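You operate a simulated robot arm through the tools that you are given. There is no shell and no other tool. Be economical: measure what you need, move in short steps, check, and stop when the job is done.

You are at the controls of a simulated robot arm. One attempt, no reset.

JOB
On the console, make the teal pot and the gold bangle change places.

It is judged by the outcome, as a careful person would: the job done as asked, and still so three seconds after it is handed in. It fails if anything else is knocked over, pushed out of place, dropped, spilled or broken.

ROBOT AND FRAMES
A 6-joint arm with a two-finger parallel gripper, fixed in place. Base frame: the origin is at the foot of the arm, x ahead of it, y to its left, z up; the work surface is at about z = 0.75. Units: m, rad, N and s.
With the tool pointing down near the work surface it reaches from about 0.3 to 0.74 m from the base axis. Its first joint turns from -1.152 to 1.152 rad. Payload 2.45 kg.
Tool frame: the origin (TCP) lies between the finger pads and is the grasp point; the fingertips stand 0.024 m ahead of it; z points along the fingers, y is the line along which they close. The gripper opens to 0.068 m. The fingers are 0.017 m wide and 0.01 m thick; the gripper's body (0.04 by 0.07 m) begins 0.041 m behind the TCP.
Orientation is told as [roll, pitch, yaw] about the base's x, y, z axes, in that order, counted from this pose: with the fingers straight down and closing along the base's y, the tool's x points along the base's -x, its y along +y and its z along -z.

CONTROLS
- The arm moves only by the tool move_arm. Its argument "deltas" is one flat list of numbers, 7 for each row, row after row: the shift along the base's x, y, z in units of 250 mm (1.0 is 250 mm), then the turn, a rotation vector about the base's x, y, z in units of 60 degrees (1.0 is 60 degrees), then the opening, from 0 (shut) to 1 (fully open). In form: [x, y, z, wx, wy, wz, claw, x, y, z, wx, wy, wz, claw, ...]. A call has 1 to 10 rows; each row is the pose to reach, as a shift and turn from the pose commanded when the call began. A call with a number of a shift or a turn outside -1 to 1 is refused whole. Rows are played at 5 a second. More than 0.05 m and 0.15 rad between two rows, or a gripper value outside its range, and nothing of the call is played. Where a pose cannot be reached the arm comes as near as it can. A force on the tool above 40 N (or 10 N above the force at the start of the call, whichever is more), or a blocked arm, ends the call early, and 0.2 s more pass. Each finger travels about 0.108 m/s and halts on what it meets, pressing with about 25 N; the grip force reading is that of the motor and also rises with nothing between the fingers. The clock runs only during rows and for 0.2 s after the last one: add rows that repeat a pose to give the fingers time. It gives the time, the measured TCP pose, the force on the tool (base axes), the opening and the grip force at its end, in the units of the frame above (readings bear some noise), with the torque about the TCP (base axes, N m) and any sound that the robot's microphone picked up, and new pictures: "views" is both (left out), scene, wrist or none.
- Cameras (640 x 400 px; columns grow to the right, rows downward): "scene" is fixed at [0.165, 0.4307, 1.4473]; the picture's right is [-0.71, -0.70, 0.00], its down [-0.57, 0.58, -0.58] and it looks along [0.41, -0.41, -0.81] (base axes); focal length 362 px, centre (320, 200). "wrist" rides on the gripper at [0.084, 0.011, -0.075] in the tool frame; the picture's right is [-0.13, 0.99, 0.00], its down [-0.60, -0.08, -0.79] and it looks along [-0.79, -0.10, 0.61] (tool axes); focal length 251 px, centre (320, 200). There is no depth. A picture from a camera that has moved, and an enlarged one, comes with that camera's place and axes in the base frame and with its lens. The place of the scene camera against the robot may be out by one fixed shift of up to 0.018 m in any direction.
- zoom(camera, box): a new picture of the part [left, top, right, bottom] of that camera's present view, enlarged. The clock stands still meanwhile.
- hand_in(): hands the job in; it is judged then, once.

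Work in short steps. Places have to be worked out from the pictures, the camera data and where the tool is seen: move nearer, look again, correct. Check each grasp and each placing, and mend what went wrong. You have 120 turns and 200 pictures in all, those below and enlarged ones among them. Open the gripper and draw the arm clear of the work before you hand the job in, unless the task says otherwise; then end with one line.

The tools are called after "Request:" by a JSON object that holds its "method" and its "body". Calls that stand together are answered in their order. move_arm: Moves the arm, as the interface text tells. Its arguments: {"type":"object","properties":{"deltas":{"type":"array","items":{"type":"number"}},"views":{"type":"string","enum":["both","scene","wrist","none"]}},"required":["deltas"]} The other tools are called the same way: zoom (camera, box) takes an enlarged picture of a part of a camera's view; hand_in () hands the job in.

At the start:

```text
time: 0.0
tcp_pos: [0.4354, 0.0249, 0.9882]
ee_rot: [0.0, -0.002, 0.0]
force: [-0.5, -0.1, 0.1]
torque: [-0.02, -0.01, -0.01]
opening: 0.0679
gripper_force: 0.1
```

scene: 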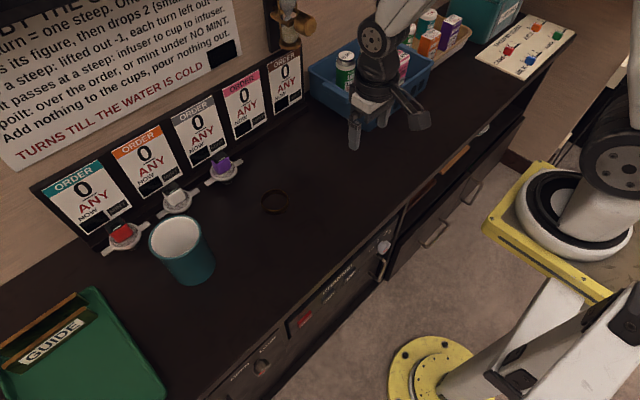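
wrist: 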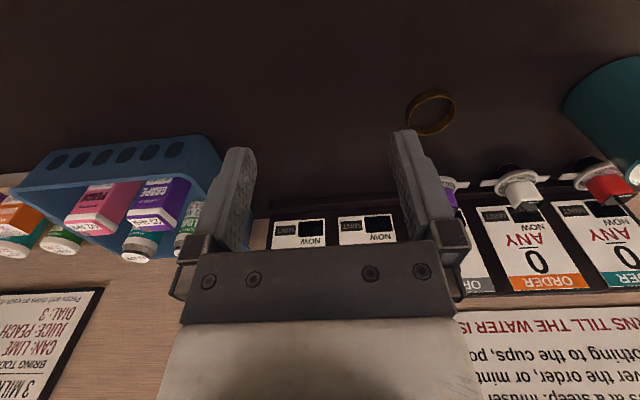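

I estimate the bangle at about (0.59, 0.16) and the pot at about (0.59, 0.385), with a rim some 0.1 m across. I'll zoom in for details and to read the sign.

Request:
{"method": "zoom", "body": {"camera": "scene", "box": [80, 140, 320, 300]}}

Request:
{"method": "zoom", "body": {"camera": "scene", "box": [0, 0, 320, 200]}}

Request:
{"method": "zoom", "body": {"camera": "wrist", "box": [400, 40, 640, 220]}}

```text
2.50 times, centred on (200, 220) of scene
camera zoom: at [0.165, 0.4307, 1.4473], right [-0.71, -0.7, 0.0], down [-0.57, 0.58, -0.58], along [0.41, -0.41, -0.81], focal length 906 px, centre (620, 150)
```

zoom: 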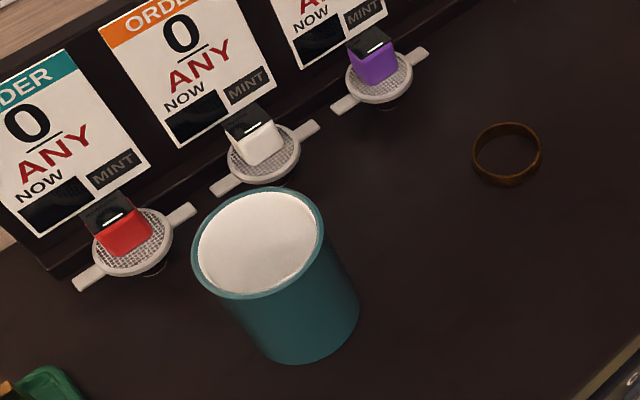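

```text
2.00 times, centred on (160, 100) of scene
camera zoom: at [0.165, 0.4307, 1.4473], right [-0.71, -0.7, 0.0], down [-0.57, 0.58, -0.58], along [0.41, -0.41, -0.81], focal length 725 px, centre (640, 400)
```

zoom: 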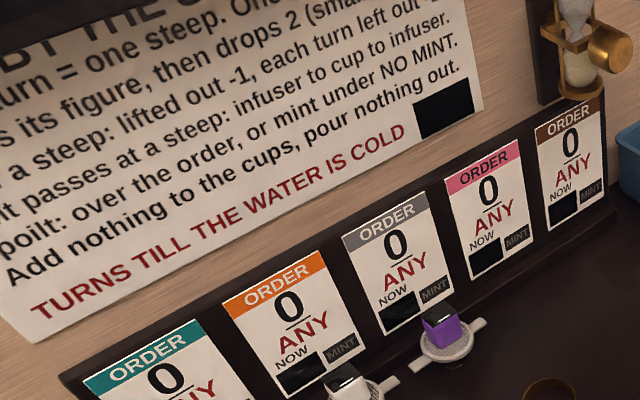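

```text
2.22 times, centred on (520, 130) of wrist
camera zoom: at [0.3503, 0.036, 1.0631], right [0.13, 0.99, 0.0], down [0.6, -0.08, 0.79], along [0.79, -0.1, -0.61], focal length 559 px, centre (-124, 356)
```

zoom: 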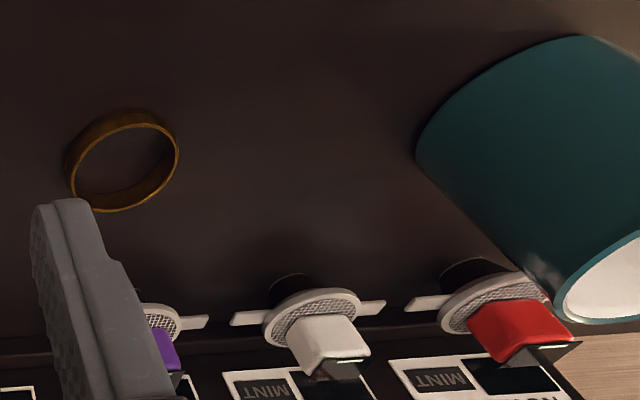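

The pot looks like an open, thin-walled vessel about 0.1 m wide, too wide to grip across. I'll move towards it with the wrist camera to look inside.

Request:
{"method": "move_arm", "body": {"deltas": [-0.04, 0.16, 0.03, 0, 0, 0, 1, -0.09, 0.33, 0.06, 0, 0, 0, 1, -0.13, 0.5, 0.08, 0, 0, 0, 1, -0.17, 0.66, 0.11, 0, 0, 0, 1, -0.21, 0.83, 0.14, 0, 0, 0, 1, -0.26, 1.0, 0.16, 0, 0, 0, 1], "views": "wrist"}}

```text
time: 1.4
tcp_pos: [0.3666, 0.2758, 1.0273]
ee_rot: [0.001, 0.001, -0.003]
force: [0.1, 0.6, -0.4]
torque: [0.0, -0.01, 0.01]
opening: 0.0681
gripper_force: 0.1
camera wrist: at [0.2828, 0.2872, 1.1032], right [0.13, 0.99, 0.0], down [0.6, -0.08, 0.79], along [0.79, -0.1, -0.61], focal length 251 px, centre (320, 200)
```

wrist: 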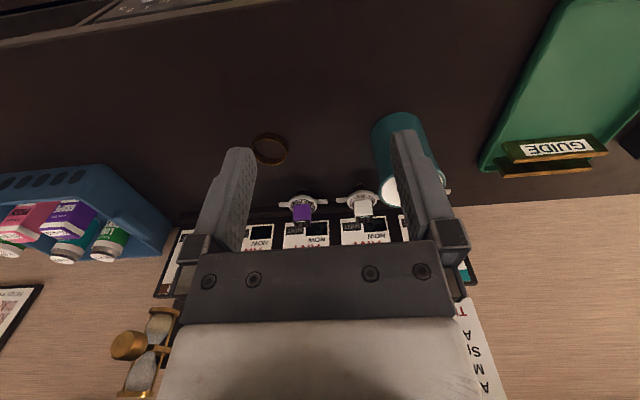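

The wrist view puts the bangle near (0.573, 0.160) and the pot near (0.577, 0.386). I'll zoom in on the pot's inside, then move square to it.

Request:
{"method": "zoom", "body": {"camera": "scene", "box": [140, 205, 220, 290]}}

Request:
{"method": "move_arm", "body": {"deltas": [-0.04, 0.1, 0.1, 0, 0.13, 0, 1, -0.04, 0.2, 0.2, 0, 0.26, 0, 1, -0.04, 0.3, 0.3, 0, 0.38, 0, 1, -0.04, 0.4, 0.4, 0, 0.5, 0, 1], "views": "wrist"}}

```text
4.71 times, centred on (180, 248) of scene
camera zoom: at [0.165, 0.4307, 1.4473], right [-0.71, -0.7, 0.0], down [-0.57, 0.58, -0.58], along [0.41, -0.41, -0.81], focal length 1706 px, centre (979, -24)
```

zoom: 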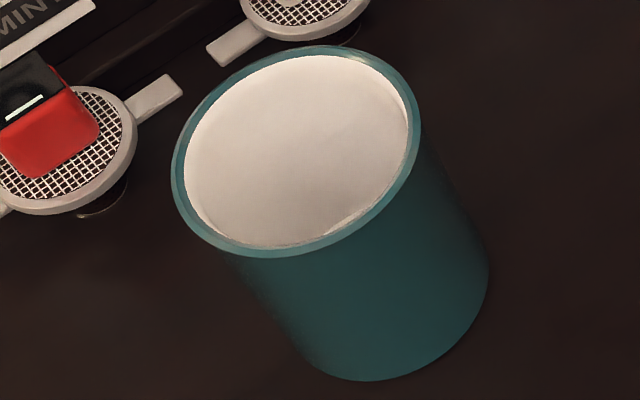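

```text
time: 2.4
tcp_pos: [0.3581, 0.3771, 1.1265]
ee_rot: [0.0, 0.526, 0.001]
force: [0.2, 0.4, -0.6]
torque: [0.01, 0.04, -0.01]
opening: 0.0678
gripper_force: 0.2
camera wrist: at [0.3226, 0.3875, 1.2341], right [0.11, 0.99, -0.06], down [0.92, -0.08, 0.38], along [0.38, -0.1, -0.92], focal length 251 px, centre (320, 200)
```

wrist: 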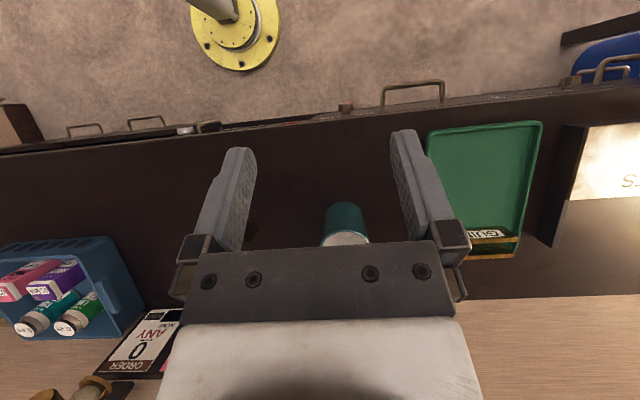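

The white inside may be a fill close to the rim, or just an empty lining. I'll look straight down from above the pot to find out.

Request:
{"method": "move_arm", "body": {"deltas": [0.16, 0, 0, 0, 0, 0, 1, 0.32, 0, 0, 0, 0, 0, 1, 0.48, 0, -0.05, 0, 0, 0, 1, 0.64, 0, -0.1, 0, 0, 0, 1, 0.8, 0, -0.15, 0, 0, 0, 1], "views": "wrist"}}

```text
time: 3.6
tcp_pos: [0.5584, 0.3742, 1.0883]
ee_rot: [-0.001, 0.523, 0.0]
force: [0.4, -0.2, 1.3]
torque: [0.02, 0.0, 0.01]
opening: 0.068
gripper_force: 0.1
camera wrist: at [0.5225, 0.3845, 1.1947], right [0.11, 0.99, -0.07], down [0.92, -0.08, 0.38], along [0.38, -0.1, -0.92], focal length 251 px, centre (320, 200)
```

wrist: 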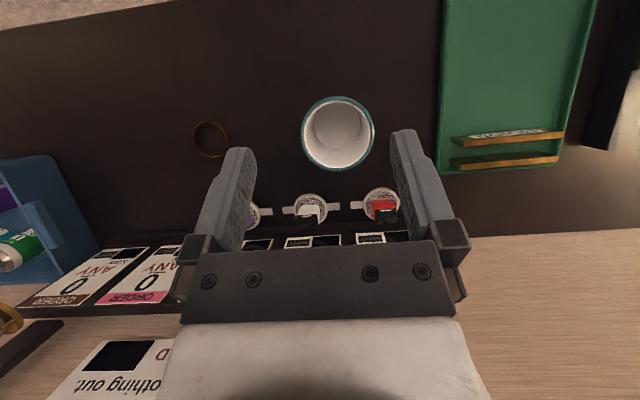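

Request:
{"method": "zoom", "body": {"camera": "wrist", "box": [180, 80, 400, 220]}}

```text
2.86 times, centred on (290, 150) of wrist
camera zoom: at [0.5225, 0.3845, 1.1947], right [0.11, 0.99, -0.07], down [0.92, -0.08, 0.38], along [0.38, -0.1, -0.92], focal length 718 px, centre (406, 343)
```

zoom: 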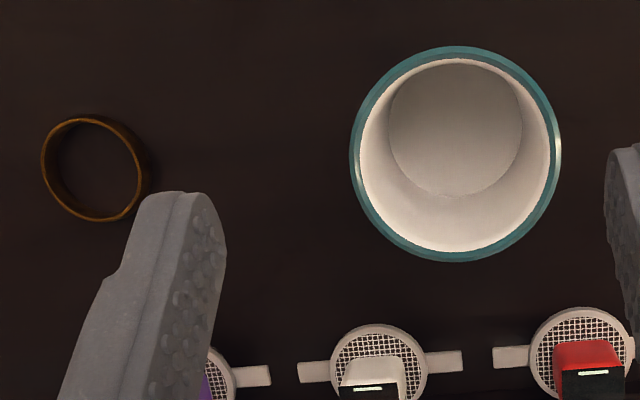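

The pot is empty, with its centre near (0.571, 0.381), its rim about 0.097 wide at z ≈ 0.85, and a wall of about 5 mm. The bangle is at about (0.570, 0.157), 0.065 across. I'll level the tool and hover over the bangle's +y wall.

Request:
{"method": "move_arm", "body": {"deltas": [0.01, -0.125, -0.125, 0, -0.083, 0, 1, 0.015, -0.25, -0.25, 0, -0.167, 0, 1, 0.023, -0.375, -0.375, 0, -0.25, 0, 1, 0.03, -0.5, -0.5, 0, -0.333, 0, 1, 0.038, -0.625, -0.6, 0, -0.417, 0, 1, 0.046, -0.749, -0.7, 0, -0.5, 0, 1, 0.046, -0.749, -0.7, 0, -0.5, 0, 0.6]}}

```text
time: 5.2
tcp_pos: [0.57, 0.1931, 0.9152]
ee_rot: [0.001, -0.002, 0.001]
force: [0.4, 0.3, 0.2]
torque: [0.03, 0.02, 0.0]
opening: 0.0409
gripper_force: 0.0
camera wrist: at [0.4848, 0.2031, 0.991], right [0.13, 0.99, 0.0], down [0.6, -0.08, 0.79], along [0.79, -0.1, -0.61], focal length 251 px, centre (320, 200)
```

scene: 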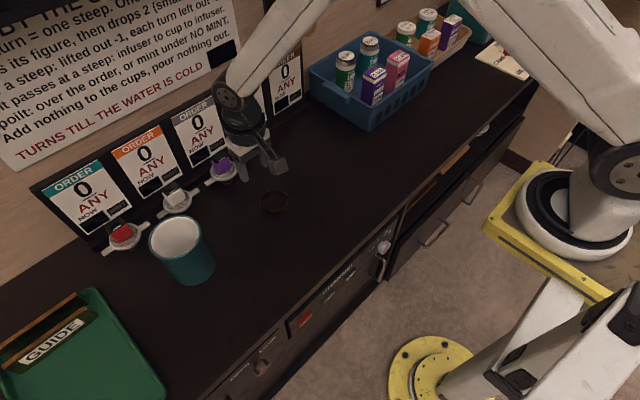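
wrist: 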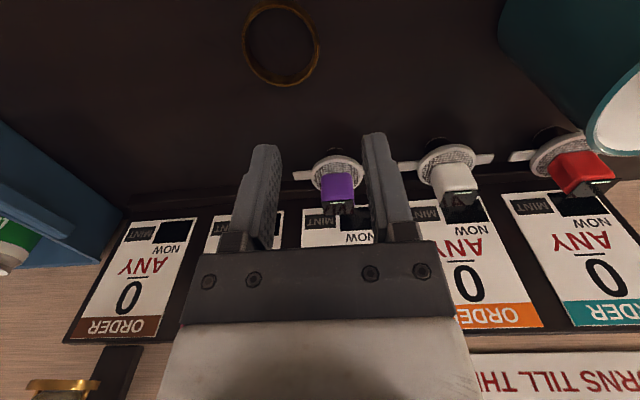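

The bangle is refined to about (0.568, 0.159). I'll lower to just above it and check the alignment.

Request:
{"method": "move_arm", "body": {"deltas": [-0.005, 0.005, -0.16, 0, 0, 0, 0.5, -0.01, 0.005, -0.32, 0, 0, 0, 0.5, -0.014, 0.005, -0.45, 0, 0, 0, 0.5, -0.014, 0.005, -0.45, 0, 0, 0, 0.5]}}

```text
time: 6.2
tcp_pos: [0.5657, 0.1901, 0.803]
ee_rot: [0.0, -0.003, 0.002]
force: [0.0, 0.2, 1.3]
torque: [0.01, -0.01, 0.03]
opening: 0.0338
gripper_force: 0.0
camera wrist: at [0.4809, 0.2004, 0.8795], right [0.13, 0.99, 0.0], down [0.6, -0.08, 0.79], along [0.79, -0.1, -0.61], focal length 251 px, centre (320, 200)
```

scene: 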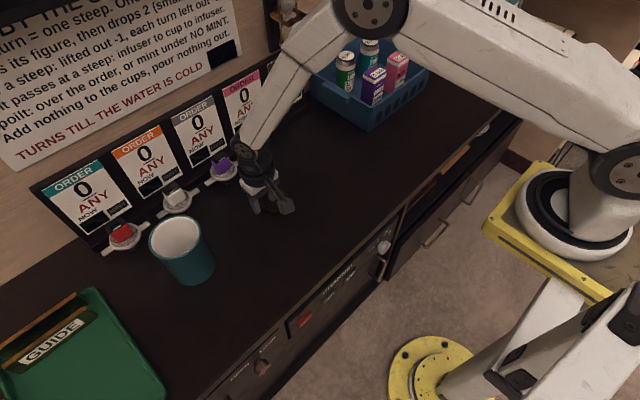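
wrist: 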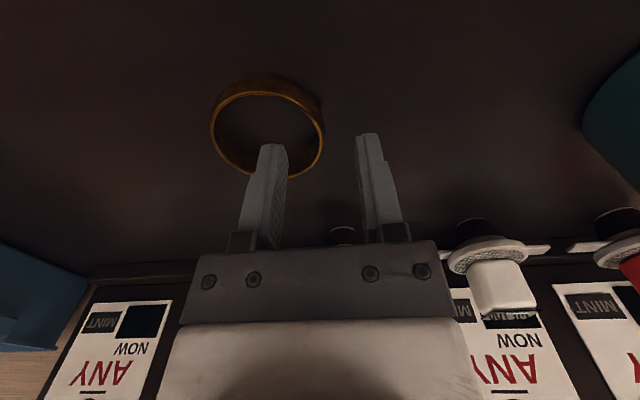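

The fingers straddle the bangle's +y wall: centre about (0.565, 0.160), wall at y ≈ 0.190. I'll descend about 25 mm and close.

Request:
{"method": "move_arm", "body": {"deltas": [0, 0, -0.05, 0, 0, 0, 0.5, 0, 0, -0.095, 0, 0, 0, 0.5, 0, 0, -0.095, 0, 0, 0, 0.5, 0, 0, -0.095, 0, 0, 0, 0.2, 0, 0, -0.095, 0, 0, 0, 0, 0, 0, -0.095, 0, 0, 0, 0]}}

```text
time: 7.6
tcp_pos: [0.5677, 0.1893, 0.7808]
ee_rot: [-0.001, -0.002, 0.002]
force: [-0.7, -0.5, 0.4]
torque: [-0.01, 0.0, 0.05]
opening: 0.0066
gripper_force: 25.4
camera wrist: at [0.4831, 0.2003, 0.8561], right [0.13, 0.99, 0.0], down [0.6, -0.08, 0.79], along [0.79, -0.1, -0.61], focal length 251 px, centre (320, 200)
```

scene: 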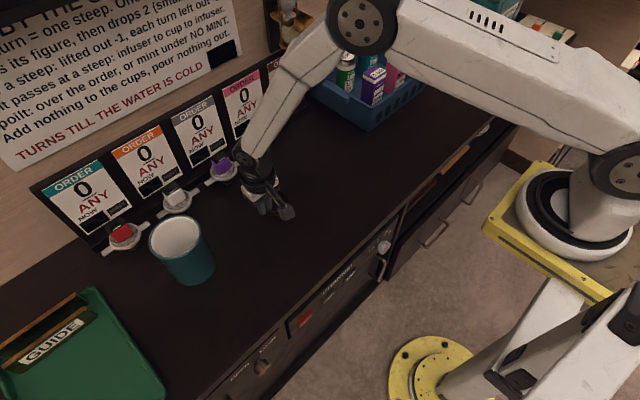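
wrist: 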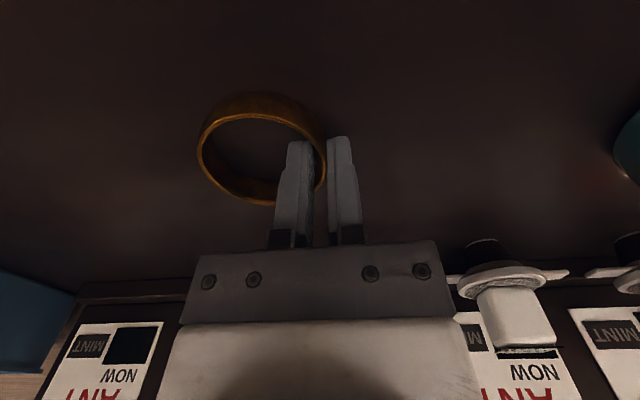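

The bangle is gripped (opening 6.6 mm). I'll lift it and park it at about (0.49, 0.255), checking the lift on the way.

Request:
{"method": "move_arm", "body": {"deltas": [0, 0, 0.12, 0, 0, 0, 0, 0, 0, 0.24, 0, 0, 0, 0, -0.11, 0.13, 0.24, 0, 0, 0, 0, -0.22, 0.26, 0.24, 0, 0, 0, 0, -0.31, 0.38, 0.24, 0, 0, 0, 0, -0.31, 0.38, 0.24, 0, 0, 0, 0]}}

```text
time: 9.0
tcp_pos: [0.4884, 0.2829, 0.8384]
ee_rot: [0.002, -0.002, 0.001]
force: [0.6, 0.4, -0.5]
torque: [-0.01, 0.03, 0.0]
opening: 0.0066
gripper_force: 25.2
camera wrist: at [0.4029, 0.2934, 0.9132], right [0.13, 0.99, 0.0], down [0.6, -0.08, 0.79], along [0.79, -0.1, -0.61], focal length 251 px, centre (320, 200)
```

scene: 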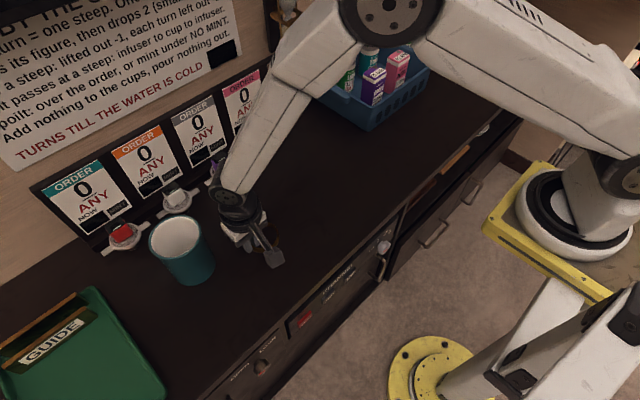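
wrist: 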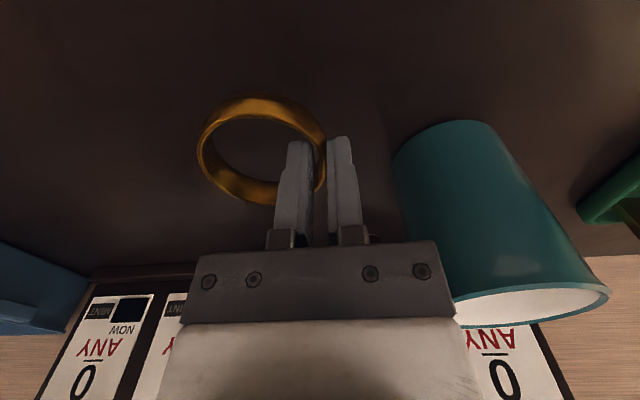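

The bangle is held level. I'll set it down here, release and rise.

Request:
{"method": "move_arm", "body": {"deltas": [0, 0, -0.12, 0, 0, 0, 0, 0, 0, -0.22, 0, 0, 0, 0, 0, 0, -0.238, 0, 0, 0, 0, 0, 0, -0.238, 0, 0, 0, 0.45, 0, 0, -0.238, 0, 0, 0, 0.45, 0, 0, -0.1, 0, 0, 0, 0.45, 0, 0, 0.1, 0, 0, 0, 0.45, 0, 0, 0.3, 0, 0, 0, 0.6, 0, 0, 0.5, 0, 0, 0, 0.8, 0, 0, 0.5, 0, 0, 0, 0.8]}}

```text
time: 11.2
tcp_pos: [0.4924, 0.2807, 0.9627]
ee_rot: [0.001, 0.0, 0.001]
force: [0.0, 0.5, -0.1]
torque: [0.02, -0.01, -0.01]
opening: 0.0546
gripper_force: 0.0
camera wrist: at [0.4084, 0.291, 1.0377], right [0.13, 0.99, 0.0], down [0.6, -0.08, 0.79], along [0.79, -0.1, -0.61], focal length 251 px, centre (320, 200)
```

scene: 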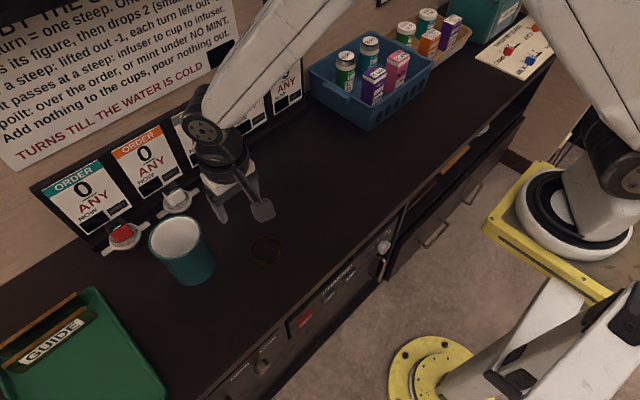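
wrist: 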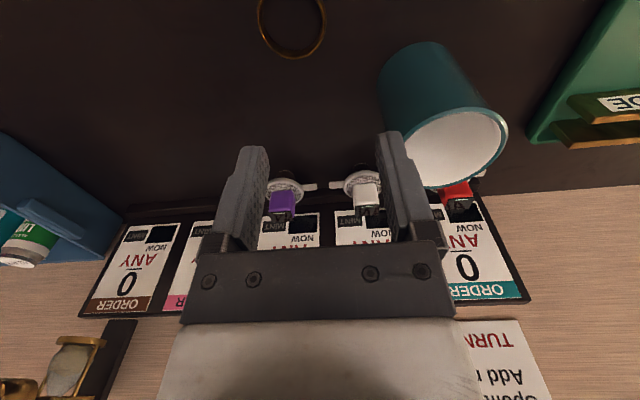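

The bangle is parked near (0.492, 0.252). The pot's centre is about (0.571, 0.385) with the rim at z ≈ 0.86, so its -y wall is near y = 0.338. I'll hover above that wall and look.

Request:
{"method": "move_arm", "body": {"deltas": [0.1, 0.076, 0, 0, 0, 0, 0.8, 0.2, 0.15, 0, 0, 0, 0, 0.8, 0.314, 0.229, -0.06, 0, 0, 0, 0.8, 0.314, 0.229, -0.12, 0, 0, 0, 0.8, 0.314, 0.229, -0.12, 0, 0, 0, 0.8]}}

```text
time: 12.4
tcp_pos: [0.5697, 0.3398, 0.9335]
ee_rot: [-0.001, -0.001, 0.0]
force: [-0.4, 0.1, 0.6]
torque: [0.02, 0.02, -0.02]
opening: 0.0545
gripper_force: 0.1
camera wrist: at [0.4845, 0.3514, 1.0094], right [0.13, 0.99, 0.0], down [0.6, -0.08, 0.79], along [0.79, -0.1, -0.61], focal length 251 px, centre (320, 200)
```

scene: 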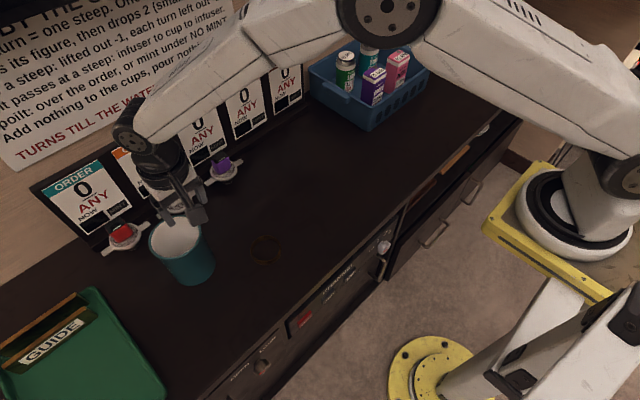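
wrist: 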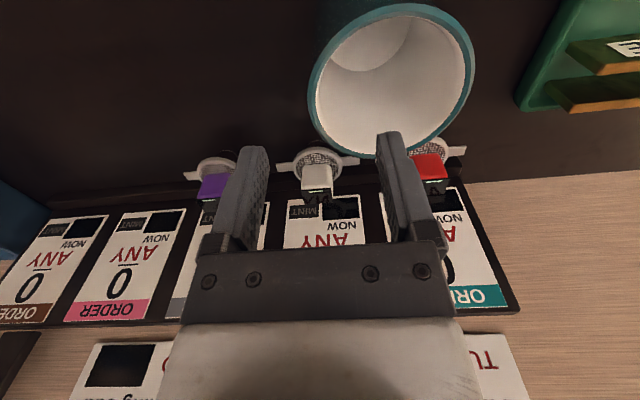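

The rim's -y wall is near (0.566, 0.336), with the rim at z ≈ 0.863. I'll descend to just inside the rim and check before going deeper.

Request:
{"method": "move_arm", "body": {"deltas": [-0.012, -0.01, -0.12, 0, 0, 0, 0.8, -0.012, -0.01, -0.22, 0, 0, 0, 0.8, -0.012, -0.01, -0.25, 0, 0, 0, 0.8, -0.012, -0.01, -0.25, 0, 0, 0, 0.8]}}

```text
time: 13.4
tcp_pos: [0.5654, 0.3378, 0.8705]
ee_rot: [-0.001, -0.002, 0.001]
force: [0.4, -0.1, -0.4]
torque: [-0.04, -0.01, -0.02]
opening: 0.0545
gripper_force: 0.0
camera wrist: at [0.4808, 0.3483, 0.9458], right [0.13, 0.99, 0.0], down [0.6, -0.08, 0.79], along [0.79, -0.1, -0.61], focal length 251 px, centre (320, 200)
```

scene: 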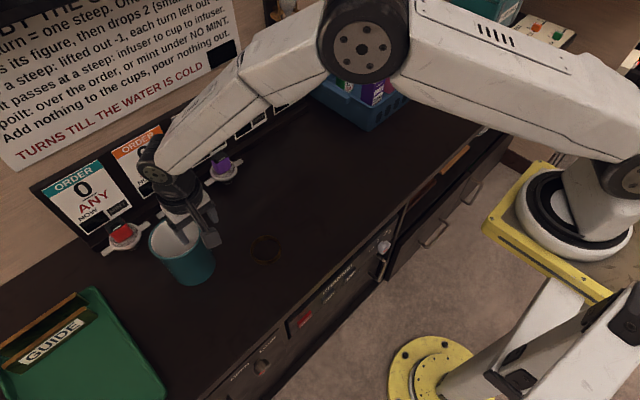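
wrist: 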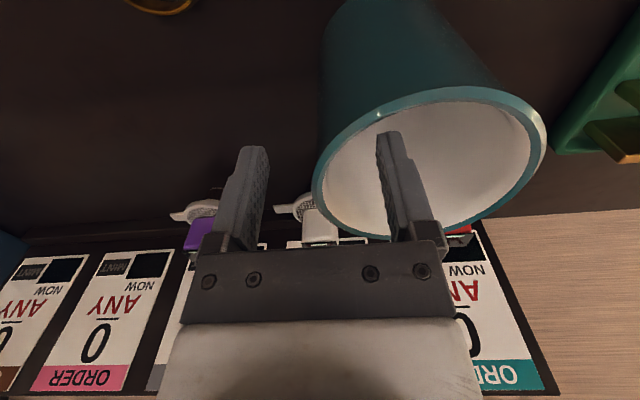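

The inner finger is inside the rim and the outer one is clear of it. I'll go 24 mm deeper and close on the wall.

Request:
{"method": "move_arm", "body": {"deltas": [0, 0, -0.05, 0, 0, 0, 0.8, 0, 0, -0.095, 0, 0, 0, 0.8, 0, 0, -0.095, 0, 0, 0, 0.5, 0, 0, -0.095, 0, 0, 0, 0.25, 0, 0, -0.095, 0, 0, 0, 0, 0, 0, -0.095, 0, 0, 0, 0, 0, 0, -0.095, 0, 0, 0, 0]}}

```text
time: 15.0
tcp_pos: [0.5667, 0.3395, 0.8476]
ee_rot: [0.0, -0.004, 0.0]
force: [-0.5, 4.0, 5.5]
torque: [0.87, 0.04, 0.01]
opening: 0.0074
gripper_force: 25.1
camera wrist: at [0.4812, 0.3499, 0.9223], right [0.13, 0.99, 0.0], down [0.6, -0.08, 0.79], along [0.79, -0.1, -0.61], focal length 251 px, centre (320, 200)
```

scene: 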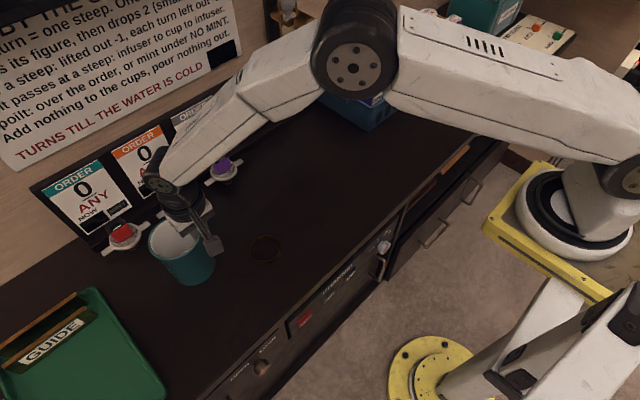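
wrist: 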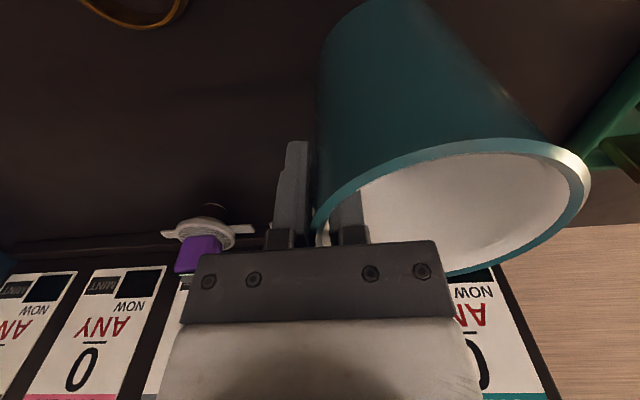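

I've gripped the pot wall (7.4 mm opening). A torque about x suggests wall taper. I'll lift a little and check how the pot hangs.

Request:
{"method": "move_arm", "body": {"deltas": [0, 0, 0.04, 0, 0, 0, 0, 0, 0, 0.1, 0, 0, 0, 0, 0, 0, 0.16, 0, 0, 0, 0, 0, 0, 0.16, 0, 0, 0, 0]}}

```text
time: 16.0
tcp_pos: [0.5645, 0.339, 0.8868]
ee_rot: [0.0, 0.0, 0.001]
force: [-0.3, 0.1, -3.4]
torque: [-0.13, 0.02, 0.01]
opening: 0.0075
gripper_force: 25.2
camera wrist: at [0.4808, 0.349, 0.9624], right [0.13, 0.99, 0.0], down [0.6, -0.08, 0.79], along [0.79, -0.1, -0.61], focal length 251 px, centre (320, 200)
```

scene: 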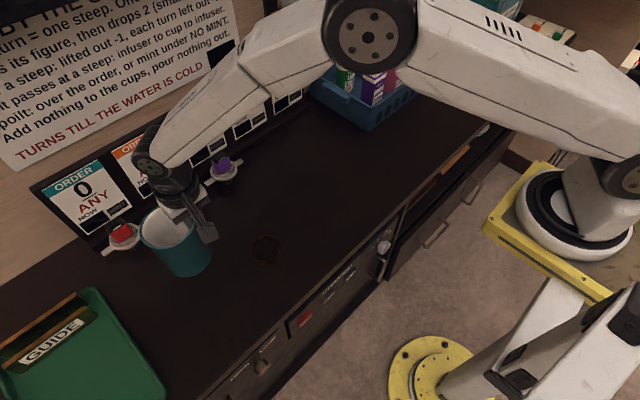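
wrist: 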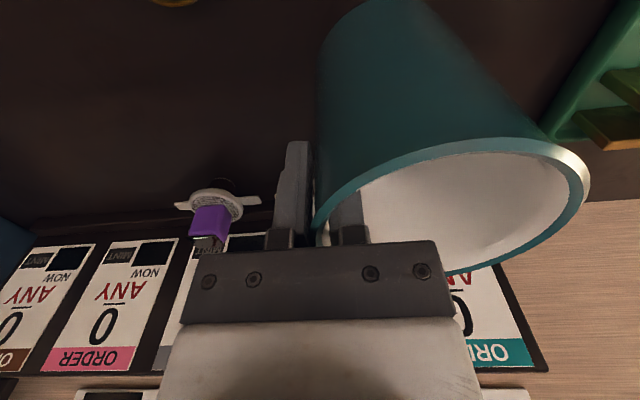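

The pot hangs securely (about 0.35 kg) with a few degrees of tilt from the wall taper. I'll turn the tool about 0.045 rad about x to level it and carry it to the bangle's old place, where the TCP should be near (0.565, 0.1145).

Request:
{"method": "move_arm", "body": {"deltas": [0, 0, 0.12, 0, 0, 0, 0, 0, -0.14, 0.14, 0.01, 0, 0, 0, 0, -0.28, 0.14, 0.02, 0, 0, 0, 0, -0.42, 0.14, 0.03, 0, 0, 0, 0, -0.56, 0.14, 0.043, 0, 0, 0, 0, -0.7, 0.14, 0.043, 0, 0, 0, 0, -0.82, 0.14, 0.043, 0, 0, 0, 0, -0.896, 0.14, 0.043, 0, 0, 0, 0, -0.896, 0.14, 0.043, 0, 0, 0]}}

```text
time: 18.0
tcp_pos: [0.5652, 0.1154, 0.922]
ee_rot: [0.045, -0.002, 0.001]
force: [1.0, -0.2, -3.5]
torque: [-0.16, 0.02, 0.02]
opening: 0.0075
gripper_force: 24.9
camera wrist: at [0.4804, 0.1212, 0.9975], right [0.13, 0.99, 0.05], down [0.6, -0.11, 0.79], along [0.79, -0.07, -0.61], focal length 251 px, centre (320, 200)
```

scene: 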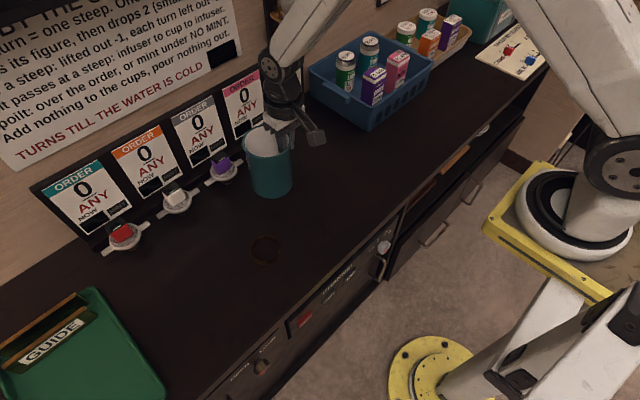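
wrist: 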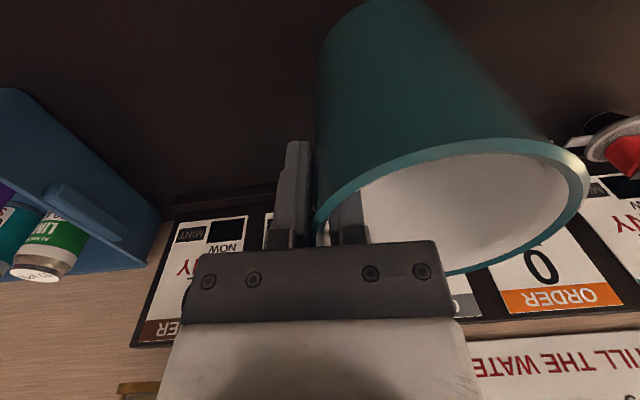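

It's in position. I'll lower slowly to just above the height it was gripped at (0.848).

Request:
{"method": "move_arm", "body": {"deltas": [0, 0, -0.1, 0, 0, 0, 0, 0, 0, -0.2, 0, 0, 0, 0, 0, 0, -0.26, 0, 0, 0, 0, 0, 0, -0.285, 0, 0, 0, 0, 0, 0, -0.285, 0, 0, 0, 0]}}

```text
time: 19.2
tcp_pos: [0.5659, 0.113, 0.8513]
ee_rot: [0.045, -0.001, 0.0]
force: [0.8, -0.3, -3.4]
torque: [-0.11, -0.01, -0.02]
opening: 0.0074
gripper_force: 25.3
camera wrist: at [0.4812, 0.1201, 0.9264], right [0.13, 0.99, 0.05], down [0.6, -0.11, 0.79], along [0.79, -0.07, -0.61], focal length 251 px, centre (320, 200)
```

scene: 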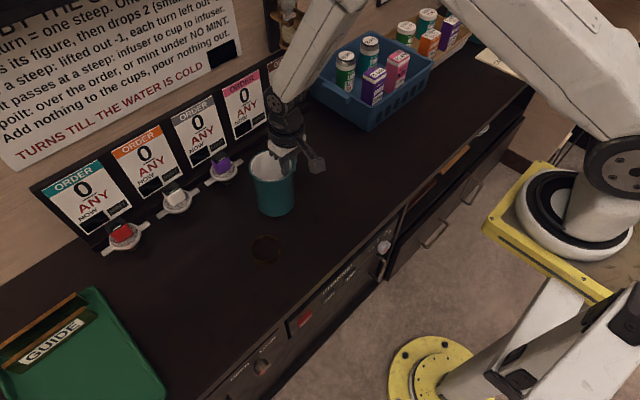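
wrist: 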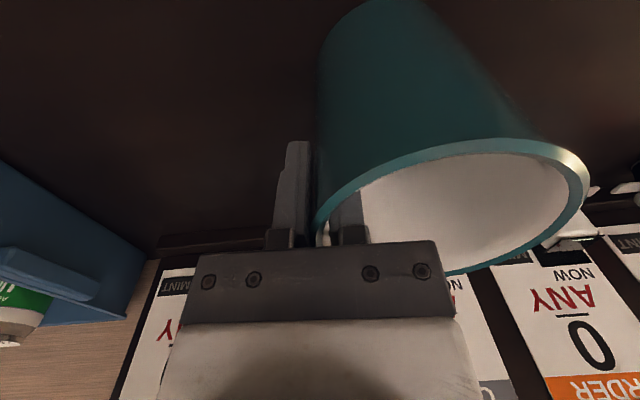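

No contact yet, as the force still shows the full weight. I'll creep down a few millimetres at a time.

Request:
{"method": "move_arm", "body": {"deltas": [0, 0, -0.008, 0, 0, 0, 0, 0, 0, -0.008, 0, 0, 0, 0], "views": "none"}}

Request:
{"method": "move_arm", "body": {"deltas": [0, 0, -0.008, 0, 0, 0, 0, 0, 0, -0.008, 0, 0, 0, 0], "views": "none"}}

```text
time: 19.8
tcp_pos: [0.5655, 0.1138, 0.8494]
ee_rot: [0.045, -0.002, -0.001]
force: [0.1, 0.2, -4.1]
torque: [-0.15, 0.0, 0.02]
opening: 0.0074
gripper_force: 25.1
```

```text
time: 20.4
tcp_pos: [0.5661, 0.1137, 0.848]
ee_rot: [0.044, -0.002, 0.0]
force: [-0.5, -0.3, -3.9]
torque: [-0.12, 0.0, -0.03]
opening: 0.0076
gripper_force: 24.8
```

The weight is still carried, so I'll continue creeping down.

Request:
{"method": "move_arm", "body": {"deltas": [0, 0, -0.008, 0, 0, 0, 0, 0, 0, -0.008, 0, 0, 0, 0], "views": "none"}}

Request:
{"method": "move_arm", "body": {"deltas": [0, 0, -0.006, 0, 0, 0, 0, 0, 0, -0.006, 0, 0, 0, 0], "views": "none"}}

```text
time: 21.0
tcp_pos: [0.5666, 0.1124, 0.8457]
ee_rot: [0.044, -0.001, 0.0]
force: [-5.1, -3.2, 12.4]
torque: [-0.37, 0.42, 0.03]
opening: 0.0076
gripper_force: 25.3
```

```text
time: 21.6
tcp_pos: [0.5669, 0.1151, 0.8447]
ee_rot: [0.048, -0.006, 0.0]
force: [1.2, -8.2, 21.6]
torque: [-0.79, -0.15, -0.09]
opening: 0.0077
gripper_force: 24.6
```

The pot is down on the surface with firm contact. I'll ease off a millimetre, open and look.

Request:
{"method": "move_arm", "body": {"deltas": [0, 0, 0.006, 0, 0, 0, 0, 0, 0, 0.006, 0, 0, 0, 0.2, 0, 0, 0.006, 0, 0, 0, 0.5, 0, 0, 0.006, 0, 0, 0, 0.8, 0, 0, 0.006, 0, 0, 0, 0.8]}}

```text
time: 22.8
tcp_pos: [0.5659, 0.115, 0.8455]
ee_rot: [0.044, -0.001, 0.0]
force: [-0.2, 0.3, -1.1]
torque: [0.04, -0.01, 0.0]
opening: 0.0545
gripper_force: 0.1
camera wrist: at [0.4809, 0.1221, 0.9205], right [0.13, 0.99, 0.05], down [0.6, -0.11, 0.79], along [0.79, -0.07, -0.61], focal length 251 px, centre (320, 200)
```

scene: 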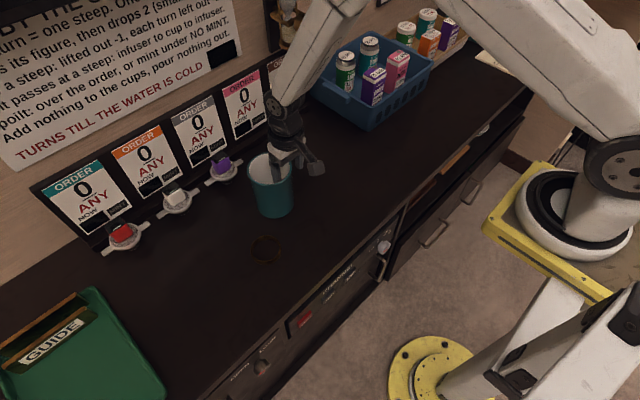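
wrist: 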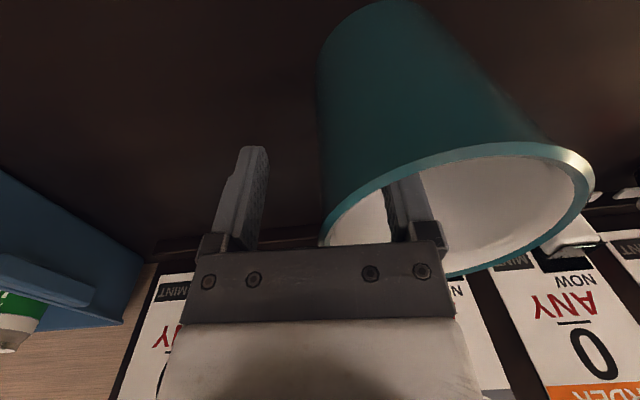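

The pot stands free between the open fingers. I'll rise straight up, then level the tool and get a view.

Request:
{"method": "move_arm", "body": {"deltas": [0, 0, 0.1, 0, 0, 0, 0.8, 0, 0, 0.2, 0, 0, 0, 0.8, 0, 0, 0.35, 0, 0, 0, 0.8, 0, 0, 0.5, -0.043, 0, 0, 0.8, -0.15, 0.1, 0.6, -0.043, 0, 0, 0.6, -0.3, 0.2, 0.6, -0.043, 0, 0, 0.5, -0.3, 0.3, 0.6, -0.043, 0, 0, 0.5]}}

```text
refused: row 5 steps farther than a row can; nothing moved
```

Request:
{"method": "move_arm", "body": {"deltas": [0, 0, 0.1, 0, 0, 0, 0.8, 0, 0, 0.2, 0, 0, 0, 0.8, 0, 0, 0.35, 0, 0, 0, 0.8, 0, 0, 0.5, -0.043, 0, 0, 0.8, -0.12, 0.08, 0.6, -0.043, 0, 0, 0.6, -0.24, 0.2, 0.6, -0.043, 0, 0, 0.5, -0.3, 0.3, 0.6, -0.043, 0, 0, 0.5]}}

```text
time: 24.4
tcp_pos: [0.4899, 0.193, 0.9927]
ee_rot: [0.0, -0.001, -0.001]
force: [-0.2, 0.7, 1.0]
torque: [0.0, 0.0, 0.03]
opening: 0.0341
gripper_force: 0.0
camera wrist: at [0.405, 0.2029, 1.0681], right [0.13, 0.99, 0.0], down [0.6, -0.08, 0.79], along [0.79, -0.1, -0.61], focal length 251 px, centre (320, 200)
```

scene: 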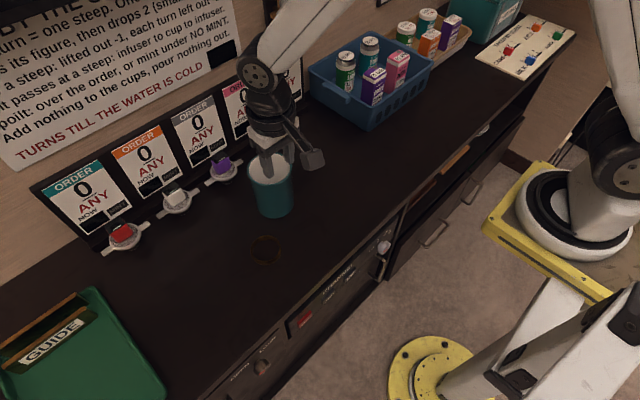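
wrist: 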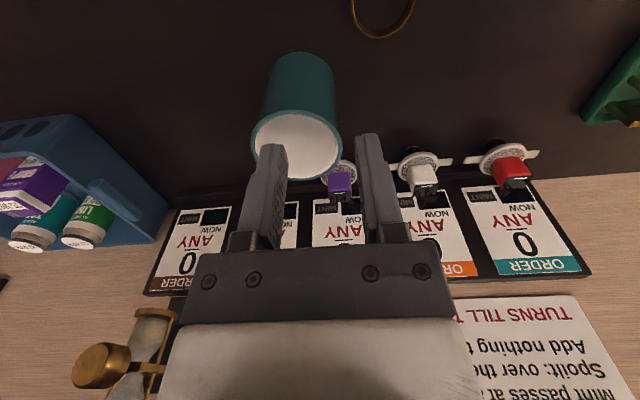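

The pot stands upright at about (0.571, 0.161), nearly on the bangle's old spot. Next I'll hover over the parked bangle's +y wall.

Request:
{"method": "move_arm", "body": {"deltas": [0, 0.12, 0, 0, 0, 0, 0.5, 0, 0.24, -0.1, 0, 0, 0, 0.5, 0, 0.354, -0.2, 0, 0, 0, 0.5, 0, 0.354, -0.35, 0, 0, 0, 0.5, 0, 0.354, -0.5, 0, 0, 0, 0.5, 0, 0.354, -0.72, 0, 0, 0, 0.5, 0, 0.354, -0.72, 0, 0, 0, 0.5]}}

```text
refused: row 6 steps farther than a row can; nothing moved
```

Request:
{"method": "move_arm", "body": {"deltas": [0, 0.12, 0, 0, 0, 0, 0.5, 0, 0.24, -0.1, 0, 0, 0, 0.5, 0, 0.354, -0.2, 0, 0, 0, 0.5, 0, 0.354, -0.37, 0, 0, 0, 0.5, 0, 0.354, -0.54, 0, 0, 0, 0.5, 0, 0.354, -0.72, 0, 0, 0, 0.5, 0, 0.354, -0.72, 0, 0, 0, 0.5]}}

```text
time: 26.0
tcp_pos: [0.4902, 0.2823, 0.8159]
ee_rot: [0.0, -0.002, -0.001]
force: [0.5, 0.3, -0.4]
torque: [0.0, -0.01, 0.02]
opening: 0.0338
gripper_force: 0.1
camera wrist: at [0.4055, 0.2915, 0.8903], right [0.13, 0.99, 0.0], down [0.6, -0.08, 0.79], along [0.79, -0.1, -0.61], focal length 251 px, centre (320, 200)
```

scene: 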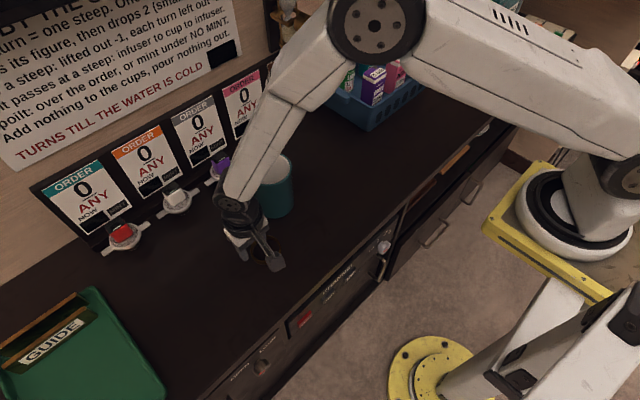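
wrist: 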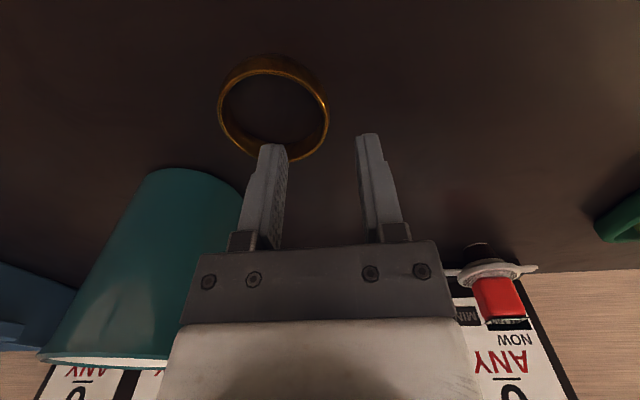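

The alignment matches the first bangle grasp. I'll descend to z ≈ 0.779 and close.

Request:
{"method": "move_arm", "body": {"deltas": [0, 0, -0.08, 0, 0, 0, 0.5, 0, 0, -0.143, 0, 0, 0, 0.5, 0, 0, -0.143, 0, 0, 0, 0.5, 0, 0, -0.143, 0, 0, 0, 0.2, 0, 0, -0.143, 0, 0, 0, 0, 0, 0, -0.143, 0, 0, 0, 0], "views": "wrist"}}

```text
time: 27.4
tcp_pos: [0.4923, 0.2797, 0.7803]
ee_rot: [0.001, -0.001, 0.001]
force: [0.1, 0.8, 0.5]
torque: [0.0, -0.02, -0.03]
opening: 0.0057
gripper_force: 25.5
camera wrist: at [0.4074, 0.2898, 0.8557], right [0.13, 0.99, 0.0], down [0.6, -0.08, 0.79], along [0.79, -0.1, -0.61], focal length 251 px, centre (320, 200)
```

wrist: 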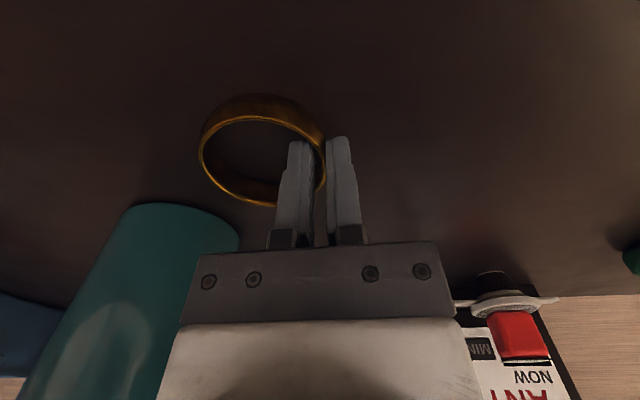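

The bangle is gripped. I'll lift it and carry it to the pot's old place, centre (0.569, 0.384), which puts the TCP at about (0.570, 0.413).

Request:
{"method": "move_arm", "body": {"deltas": [0, 0, 0.12, 0, 0, 0, 0, 0, 0, 0.24, 0, 0, 0, 0, 0.08, 0.13, 0.24, 0, 0, 0, 0, 0.16, 0.27, 0.24, 0, 0, 0, 0, 0.24, 0.4, 0.24, 0, 0, 0, 0, 0.312, 0.53, 0.24, 0, 0, 0, 0, 0.312, 0.53, 0.24, 0, 0, 0, 0]}}

```text
time: 29.0
tcp_pos: [0.5695, 0.4143, 0.8431]
ee_rot: [-0.002, -0.001, -0.002]
force: [0.5, 0.8, 0.0]
torque: [0.03, 0.01, 0.0]
opening: 0.0057
gripper_force: 25.1
camera wrist: at [0.4839, 0.4245, 0.9176], right [0.13, 0.99, 0.0], down [0.6, -0.08, 0.79], along [0.79, -0.1, -0.61], focal length 251 px, centre (320, 200)
```

scene: 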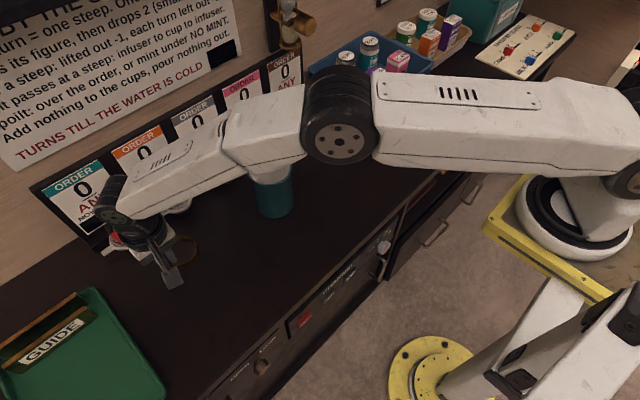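
wrist: 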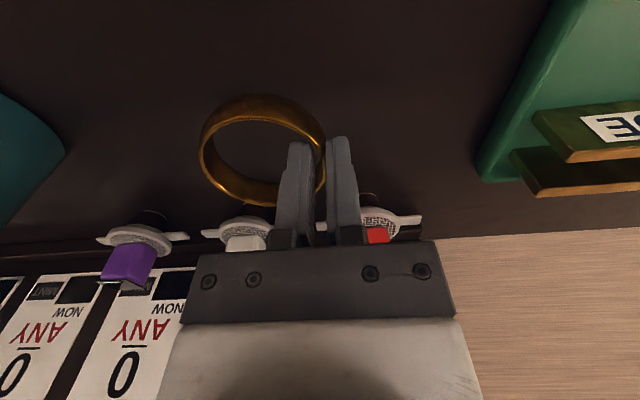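

The bangle is held over its target, and the infusers are well beyond the gripper. I'll lower, release and rise.

Request:
{"method": "move_arm", "body": {"deltas": [0, 0, -0.12, 0, 0, 0, 0, 0, 0, -0.22, 0, 0, 0, 0, 0, 0, -0.24, 0, 0, 0, 0, 0, 0, -0.24, 0, 0, 0, 0, 0, 0, -0.24, 0, 0, 0, 0.45, 0, 0, -0.24, 0, 0, 0, 0.45, 0, 0, -0.1, 0, 0, 0, 0.45, 0, 0, 0.1, 0, 0, 0, 0.45, 0, 0, 0.28, 0, 0, 0, 0.45]}}

```text
time: 31.0
tcp_pos: [0.5689, 0.4114, 0.9108]
ee_rot: [0.0, -0.001, -0.001]
force: [0.2, 0.1, -0.6]
torque: [-0.01, 0.02, 0.03]
opening: 0.0305
gripper_force: 0.0
camera wrist: at [0.484, 0.4219, 0.9861], right [0.13, 0.99, 0.0], down [0.6, -0.08, 0.79], along [0.79, -0.1, -0.61], focal length 251 px, centre (320, 200)
```

scene: 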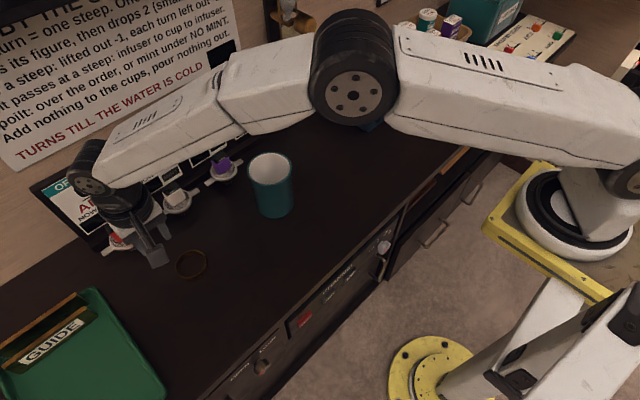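
wrist: 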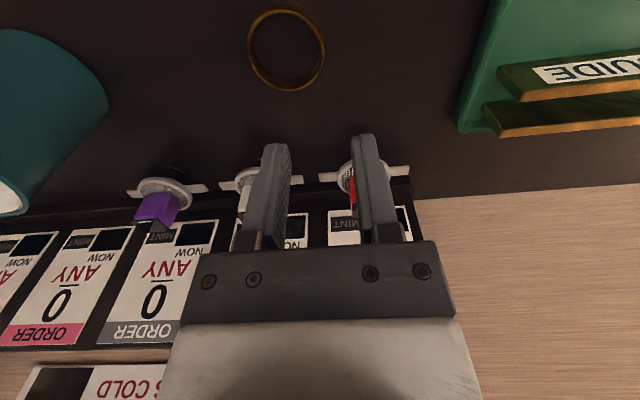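

The bangle lies at scene (192, 264), where the pot's base centre was, and the pot stands on the bangle's old spot. I'll raise the arm, draw it clear with the gripper open, and take a last look.

Request:
{"method": "move_arm", "body": {"deltas": [-0.05, 0, 0.15, 0, 0, 0, 0.6, -0.15, 0, 0.3, 0, 0, 0, 0.8, -0.3, -0.1, 0.35, 0, 0, 0, 1, -0.45, -0.22, 0.38, 0, 0, 0, 1, -0.58, -0.36, 0.4, 0, 0, 0, 1, -0.68, -0.52, 0.4, 0, 0, 0, 1, -0.72, -0.7, 0.4, 0, 0, 0, 1, -0.72, -0.88, 0.4, 0, 0, 0, 1, -0.72, -1.0, 0.4, 0, 0, 0, 1, -0.72, -1.0, 0.4, 0, 0, 0, 1]}}

```text
time: 33.2
tcp_pos: [0.3855, 0.1622, 1.008]
ee_rot: [0.0, -0.001, 0.0]
force: [-0.6, -0.1, 0.0]
torque: [-0.03, 0.01, 0.03]
opening: 0.0679
gripper_force: 0.1
camera wrist: at [0.301, 0.172, 1.0848], right [0.13, 0.99, 0.0], down [0.6, -0.08, 0.79], along [0.79, -0.1, -0.61], focal length 251 px, centre (320, 200)
```

scene: 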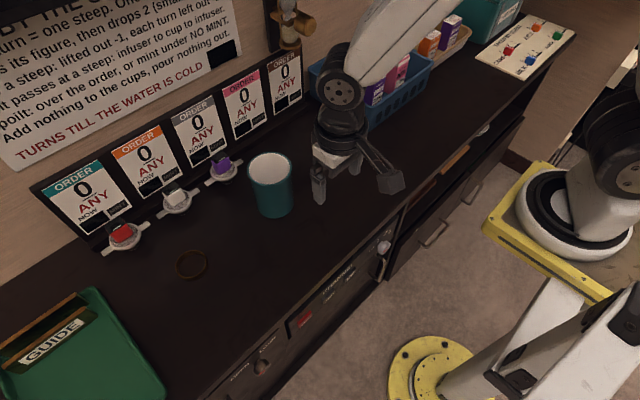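
wrist: 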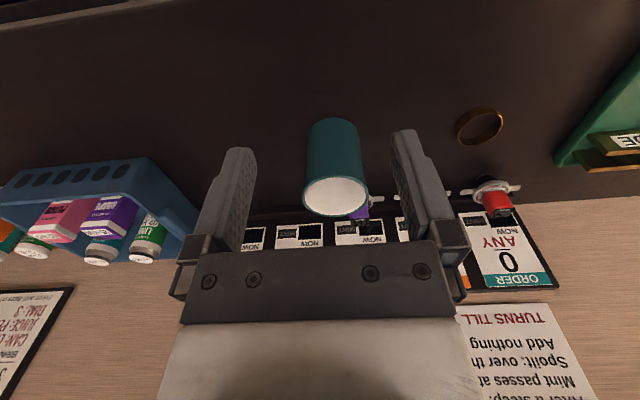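

The pot and bangle have changed places, nothing else has moved, and the arm is clear with the gripper open. I'm handing in.

Request:
{"method": "hand_in", "body": {}}

```text
The job is handed in.
```

The teal pot and the gold bangle have changed places on the console; nothing else looked disturbed in the last pictures, and the job is handed in.
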